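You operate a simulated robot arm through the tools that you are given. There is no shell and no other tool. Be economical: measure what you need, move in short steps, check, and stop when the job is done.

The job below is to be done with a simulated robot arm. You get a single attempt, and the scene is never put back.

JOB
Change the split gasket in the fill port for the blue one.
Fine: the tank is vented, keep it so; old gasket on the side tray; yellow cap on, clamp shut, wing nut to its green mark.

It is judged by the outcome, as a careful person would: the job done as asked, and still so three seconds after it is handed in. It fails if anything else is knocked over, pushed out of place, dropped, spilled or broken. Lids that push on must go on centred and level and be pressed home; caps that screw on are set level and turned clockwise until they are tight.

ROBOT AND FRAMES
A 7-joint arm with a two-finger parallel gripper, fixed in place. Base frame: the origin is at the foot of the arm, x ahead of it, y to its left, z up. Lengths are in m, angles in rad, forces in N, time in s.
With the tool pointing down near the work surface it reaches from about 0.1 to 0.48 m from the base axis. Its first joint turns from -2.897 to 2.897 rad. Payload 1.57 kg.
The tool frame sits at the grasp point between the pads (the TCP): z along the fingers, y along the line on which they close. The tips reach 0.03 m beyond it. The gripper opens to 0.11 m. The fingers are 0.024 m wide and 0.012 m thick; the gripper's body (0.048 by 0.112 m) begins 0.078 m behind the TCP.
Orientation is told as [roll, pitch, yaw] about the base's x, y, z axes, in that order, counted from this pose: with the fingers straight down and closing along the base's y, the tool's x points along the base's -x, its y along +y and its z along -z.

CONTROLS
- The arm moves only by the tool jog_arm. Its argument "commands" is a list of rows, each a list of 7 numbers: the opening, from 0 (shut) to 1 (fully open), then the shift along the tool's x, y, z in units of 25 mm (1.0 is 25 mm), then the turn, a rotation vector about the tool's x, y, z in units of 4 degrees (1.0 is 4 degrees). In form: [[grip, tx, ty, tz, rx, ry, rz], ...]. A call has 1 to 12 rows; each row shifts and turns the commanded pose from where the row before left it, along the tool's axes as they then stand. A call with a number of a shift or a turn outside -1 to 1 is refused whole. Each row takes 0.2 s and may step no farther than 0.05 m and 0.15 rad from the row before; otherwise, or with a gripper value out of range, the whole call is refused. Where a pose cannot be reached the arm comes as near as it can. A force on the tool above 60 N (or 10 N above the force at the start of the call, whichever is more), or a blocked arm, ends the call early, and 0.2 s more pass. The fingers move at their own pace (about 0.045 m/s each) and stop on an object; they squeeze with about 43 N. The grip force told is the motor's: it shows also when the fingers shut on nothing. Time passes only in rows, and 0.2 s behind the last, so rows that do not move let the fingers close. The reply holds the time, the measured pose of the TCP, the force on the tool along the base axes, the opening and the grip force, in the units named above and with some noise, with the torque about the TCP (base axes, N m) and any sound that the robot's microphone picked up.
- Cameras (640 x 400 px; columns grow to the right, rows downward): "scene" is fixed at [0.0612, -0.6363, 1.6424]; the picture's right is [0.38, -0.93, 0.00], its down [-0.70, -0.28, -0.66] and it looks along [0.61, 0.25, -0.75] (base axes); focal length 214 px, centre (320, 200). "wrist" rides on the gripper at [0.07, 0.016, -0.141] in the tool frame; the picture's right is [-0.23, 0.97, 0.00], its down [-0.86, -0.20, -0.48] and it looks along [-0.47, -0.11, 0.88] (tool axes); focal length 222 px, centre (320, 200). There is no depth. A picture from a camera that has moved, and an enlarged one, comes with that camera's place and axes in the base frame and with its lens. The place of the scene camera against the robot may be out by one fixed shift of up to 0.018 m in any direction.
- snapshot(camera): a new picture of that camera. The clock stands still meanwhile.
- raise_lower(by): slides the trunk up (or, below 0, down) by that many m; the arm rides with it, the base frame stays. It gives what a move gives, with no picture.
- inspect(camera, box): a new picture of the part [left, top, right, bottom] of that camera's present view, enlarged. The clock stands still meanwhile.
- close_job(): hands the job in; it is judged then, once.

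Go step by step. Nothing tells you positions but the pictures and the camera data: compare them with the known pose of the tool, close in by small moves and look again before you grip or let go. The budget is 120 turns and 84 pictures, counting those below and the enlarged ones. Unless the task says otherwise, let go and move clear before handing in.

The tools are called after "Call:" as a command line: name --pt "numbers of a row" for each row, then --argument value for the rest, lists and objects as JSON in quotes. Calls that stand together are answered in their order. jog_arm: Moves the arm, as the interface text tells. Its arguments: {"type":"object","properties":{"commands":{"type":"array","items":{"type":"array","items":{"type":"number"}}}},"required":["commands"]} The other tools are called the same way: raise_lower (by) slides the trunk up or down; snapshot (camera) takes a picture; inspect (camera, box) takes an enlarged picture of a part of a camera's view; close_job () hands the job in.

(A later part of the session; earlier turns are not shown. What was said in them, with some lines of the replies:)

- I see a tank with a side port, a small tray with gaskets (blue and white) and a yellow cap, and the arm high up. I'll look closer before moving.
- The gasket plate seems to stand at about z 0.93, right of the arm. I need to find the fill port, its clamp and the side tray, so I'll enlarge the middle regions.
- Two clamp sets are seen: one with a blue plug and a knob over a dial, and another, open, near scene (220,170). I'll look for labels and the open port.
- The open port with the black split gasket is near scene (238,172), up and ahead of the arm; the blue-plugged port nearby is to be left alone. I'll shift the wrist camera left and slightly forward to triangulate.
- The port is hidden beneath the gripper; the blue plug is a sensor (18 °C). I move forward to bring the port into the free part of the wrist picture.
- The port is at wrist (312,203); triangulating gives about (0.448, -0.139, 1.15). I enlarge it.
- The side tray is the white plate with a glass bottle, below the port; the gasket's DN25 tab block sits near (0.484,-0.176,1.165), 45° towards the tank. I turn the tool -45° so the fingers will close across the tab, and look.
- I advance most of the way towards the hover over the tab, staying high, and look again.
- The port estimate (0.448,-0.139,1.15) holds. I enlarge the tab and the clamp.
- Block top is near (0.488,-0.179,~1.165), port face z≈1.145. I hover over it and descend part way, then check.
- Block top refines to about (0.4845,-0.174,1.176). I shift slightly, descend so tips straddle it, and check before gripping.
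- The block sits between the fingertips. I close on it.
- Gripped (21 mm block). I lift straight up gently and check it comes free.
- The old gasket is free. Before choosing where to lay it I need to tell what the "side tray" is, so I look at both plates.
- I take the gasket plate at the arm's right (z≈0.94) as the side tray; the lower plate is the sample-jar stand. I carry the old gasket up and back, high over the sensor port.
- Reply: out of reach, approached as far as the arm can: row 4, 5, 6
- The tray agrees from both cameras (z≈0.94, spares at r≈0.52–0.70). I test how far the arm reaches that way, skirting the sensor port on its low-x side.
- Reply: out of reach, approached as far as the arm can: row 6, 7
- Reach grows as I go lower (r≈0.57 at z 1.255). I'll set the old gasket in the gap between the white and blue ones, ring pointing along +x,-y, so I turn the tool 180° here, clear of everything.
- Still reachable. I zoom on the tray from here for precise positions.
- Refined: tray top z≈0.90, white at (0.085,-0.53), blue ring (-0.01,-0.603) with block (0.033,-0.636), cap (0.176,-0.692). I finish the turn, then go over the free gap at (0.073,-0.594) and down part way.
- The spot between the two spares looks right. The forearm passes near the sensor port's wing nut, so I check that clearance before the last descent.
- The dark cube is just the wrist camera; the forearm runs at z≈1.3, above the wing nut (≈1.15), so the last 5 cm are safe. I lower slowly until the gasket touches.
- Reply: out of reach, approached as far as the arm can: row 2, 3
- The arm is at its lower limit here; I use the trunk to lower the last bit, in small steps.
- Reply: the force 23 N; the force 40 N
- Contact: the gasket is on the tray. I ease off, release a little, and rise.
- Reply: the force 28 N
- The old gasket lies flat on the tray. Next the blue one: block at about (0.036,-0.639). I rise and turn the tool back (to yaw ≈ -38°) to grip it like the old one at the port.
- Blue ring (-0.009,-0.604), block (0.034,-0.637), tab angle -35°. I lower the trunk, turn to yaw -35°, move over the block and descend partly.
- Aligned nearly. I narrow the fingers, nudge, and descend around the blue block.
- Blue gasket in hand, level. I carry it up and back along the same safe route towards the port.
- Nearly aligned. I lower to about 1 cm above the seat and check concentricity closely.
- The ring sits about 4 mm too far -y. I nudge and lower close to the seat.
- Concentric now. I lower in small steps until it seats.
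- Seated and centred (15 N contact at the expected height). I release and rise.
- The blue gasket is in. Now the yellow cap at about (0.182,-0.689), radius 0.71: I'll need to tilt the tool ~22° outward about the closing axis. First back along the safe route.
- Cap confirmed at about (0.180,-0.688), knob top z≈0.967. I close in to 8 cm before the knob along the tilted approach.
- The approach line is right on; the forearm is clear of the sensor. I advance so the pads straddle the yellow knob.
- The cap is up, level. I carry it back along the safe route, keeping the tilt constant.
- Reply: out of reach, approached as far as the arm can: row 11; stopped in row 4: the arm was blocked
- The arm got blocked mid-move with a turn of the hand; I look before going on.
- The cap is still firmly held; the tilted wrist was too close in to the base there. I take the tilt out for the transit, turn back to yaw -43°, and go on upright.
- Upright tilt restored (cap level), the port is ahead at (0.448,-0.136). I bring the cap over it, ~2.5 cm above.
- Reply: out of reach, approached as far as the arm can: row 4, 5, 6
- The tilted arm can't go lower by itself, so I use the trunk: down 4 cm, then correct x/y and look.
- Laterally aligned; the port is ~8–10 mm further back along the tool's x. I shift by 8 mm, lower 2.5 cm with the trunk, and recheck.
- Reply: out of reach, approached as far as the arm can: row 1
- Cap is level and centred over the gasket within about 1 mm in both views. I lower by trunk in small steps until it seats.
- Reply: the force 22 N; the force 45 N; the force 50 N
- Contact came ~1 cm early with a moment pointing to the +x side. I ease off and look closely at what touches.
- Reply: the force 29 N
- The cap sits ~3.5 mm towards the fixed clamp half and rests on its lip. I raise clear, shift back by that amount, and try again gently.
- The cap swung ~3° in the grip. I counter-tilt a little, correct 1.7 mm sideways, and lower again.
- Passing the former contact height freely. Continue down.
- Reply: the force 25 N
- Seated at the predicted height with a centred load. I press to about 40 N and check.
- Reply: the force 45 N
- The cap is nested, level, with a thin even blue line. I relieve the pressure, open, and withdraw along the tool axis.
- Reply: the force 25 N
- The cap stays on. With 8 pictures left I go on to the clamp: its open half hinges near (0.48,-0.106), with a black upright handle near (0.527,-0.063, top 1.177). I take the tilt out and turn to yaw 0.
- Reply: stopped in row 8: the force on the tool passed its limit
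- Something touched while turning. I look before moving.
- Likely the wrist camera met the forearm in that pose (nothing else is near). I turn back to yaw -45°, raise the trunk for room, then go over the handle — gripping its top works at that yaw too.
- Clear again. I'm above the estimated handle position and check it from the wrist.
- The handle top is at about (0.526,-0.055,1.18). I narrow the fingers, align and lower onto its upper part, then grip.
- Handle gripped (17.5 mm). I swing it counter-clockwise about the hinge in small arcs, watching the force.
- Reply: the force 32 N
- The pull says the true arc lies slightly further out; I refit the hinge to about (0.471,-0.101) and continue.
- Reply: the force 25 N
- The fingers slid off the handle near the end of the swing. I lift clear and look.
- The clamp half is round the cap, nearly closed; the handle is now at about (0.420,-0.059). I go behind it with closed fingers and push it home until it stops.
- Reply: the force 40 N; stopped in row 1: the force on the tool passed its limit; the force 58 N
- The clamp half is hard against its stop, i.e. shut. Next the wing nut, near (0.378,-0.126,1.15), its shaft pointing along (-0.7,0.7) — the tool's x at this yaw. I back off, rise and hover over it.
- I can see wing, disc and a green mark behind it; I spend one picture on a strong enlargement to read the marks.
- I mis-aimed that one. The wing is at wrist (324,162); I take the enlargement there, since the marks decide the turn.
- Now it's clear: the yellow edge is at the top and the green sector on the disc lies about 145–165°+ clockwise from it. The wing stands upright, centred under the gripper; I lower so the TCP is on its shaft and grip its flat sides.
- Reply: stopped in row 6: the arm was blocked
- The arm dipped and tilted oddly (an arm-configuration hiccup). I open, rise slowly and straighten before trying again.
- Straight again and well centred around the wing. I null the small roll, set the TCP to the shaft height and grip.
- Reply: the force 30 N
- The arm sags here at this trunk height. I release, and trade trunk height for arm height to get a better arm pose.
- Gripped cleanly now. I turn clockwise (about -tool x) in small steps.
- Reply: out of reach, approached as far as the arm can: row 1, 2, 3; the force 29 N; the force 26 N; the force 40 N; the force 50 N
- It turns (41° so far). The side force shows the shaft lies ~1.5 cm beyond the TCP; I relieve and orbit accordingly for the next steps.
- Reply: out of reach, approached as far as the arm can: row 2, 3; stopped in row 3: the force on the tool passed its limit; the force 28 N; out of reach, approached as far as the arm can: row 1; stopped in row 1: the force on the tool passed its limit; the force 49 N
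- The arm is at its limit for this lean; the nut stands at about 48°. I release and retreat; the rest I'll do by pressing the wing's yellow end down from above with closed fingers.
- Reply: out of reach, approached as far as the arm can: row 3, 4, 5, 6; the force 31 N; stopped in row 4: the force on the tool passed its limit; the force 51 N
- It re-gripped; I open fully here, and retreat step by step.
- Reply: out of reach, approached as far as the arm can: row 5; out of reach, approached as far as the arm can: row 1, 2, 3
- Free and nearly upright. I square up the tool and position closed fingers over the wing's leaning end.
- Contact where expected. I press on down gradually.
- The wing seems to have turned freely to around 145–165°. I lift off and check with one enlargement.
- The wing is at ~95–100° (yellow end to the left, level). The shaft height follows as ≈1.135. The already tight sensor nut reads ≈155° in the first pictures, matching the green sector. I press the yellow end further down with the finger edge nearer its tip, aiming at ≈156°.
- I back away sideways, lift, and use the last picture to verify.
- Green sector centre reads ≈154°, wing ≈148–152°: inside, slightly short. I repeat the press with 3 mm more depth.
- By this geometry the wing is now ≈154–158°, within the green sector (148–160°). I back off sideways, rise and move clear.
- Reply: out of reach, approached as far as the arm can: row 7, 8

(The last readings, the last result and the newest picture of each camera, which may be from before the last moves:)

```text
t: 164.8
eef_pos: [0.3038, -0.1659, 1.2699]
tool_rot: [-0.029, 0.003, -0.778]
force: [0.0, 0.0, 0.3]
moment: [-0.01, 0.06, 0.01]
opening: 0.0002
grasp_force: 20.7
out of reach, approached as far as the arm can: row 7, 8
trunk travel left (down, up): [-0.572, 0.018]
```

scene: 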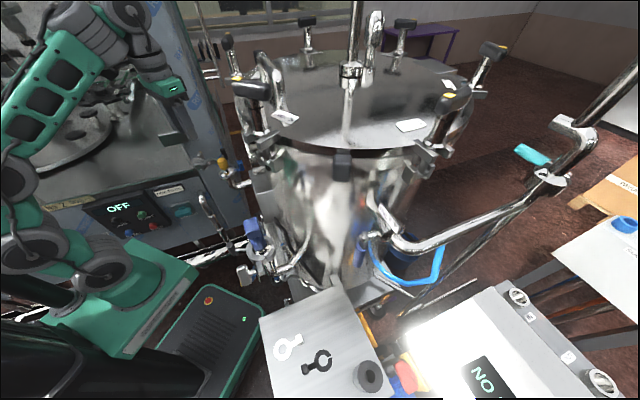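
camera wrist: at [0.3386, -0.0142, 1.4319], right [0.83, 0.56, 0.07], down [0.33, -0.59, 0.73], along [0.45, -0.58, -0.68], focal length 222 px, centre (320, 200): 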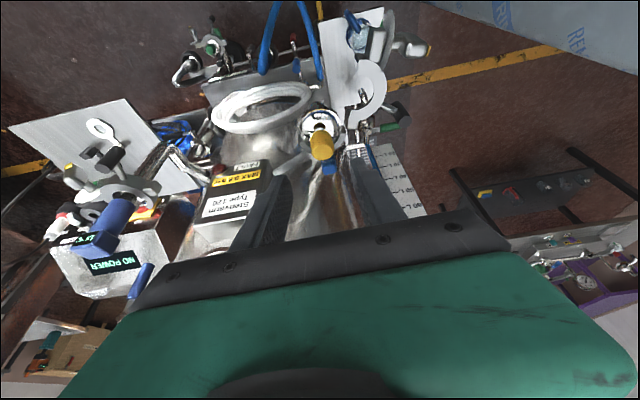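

The arm is clear and nothing more needs touching; I hand in.

Call:
close_job

```text
The job is handed in.
```

The job is handed in, but I couldn't confirm the wing nut's final position with a picture.

- **Gaskets:** The blue gasket is seated in the fill port. The split one is on the plate that holds the spare gaskets, which I took to be the side tray.
- **Cap and clamp:** The yellow cap is on level and pressed down, and the clamp is shut against its stop.
- **Wing nut:** My last picture put it at about 150°, just inside the green mark (about 148–160°). I pressed it a little further after that and worked out a final position of 154–158° from the arm readings. It turned with almost no resistance.
- **Vent:** I touched no valves, so the tank should still be vented.
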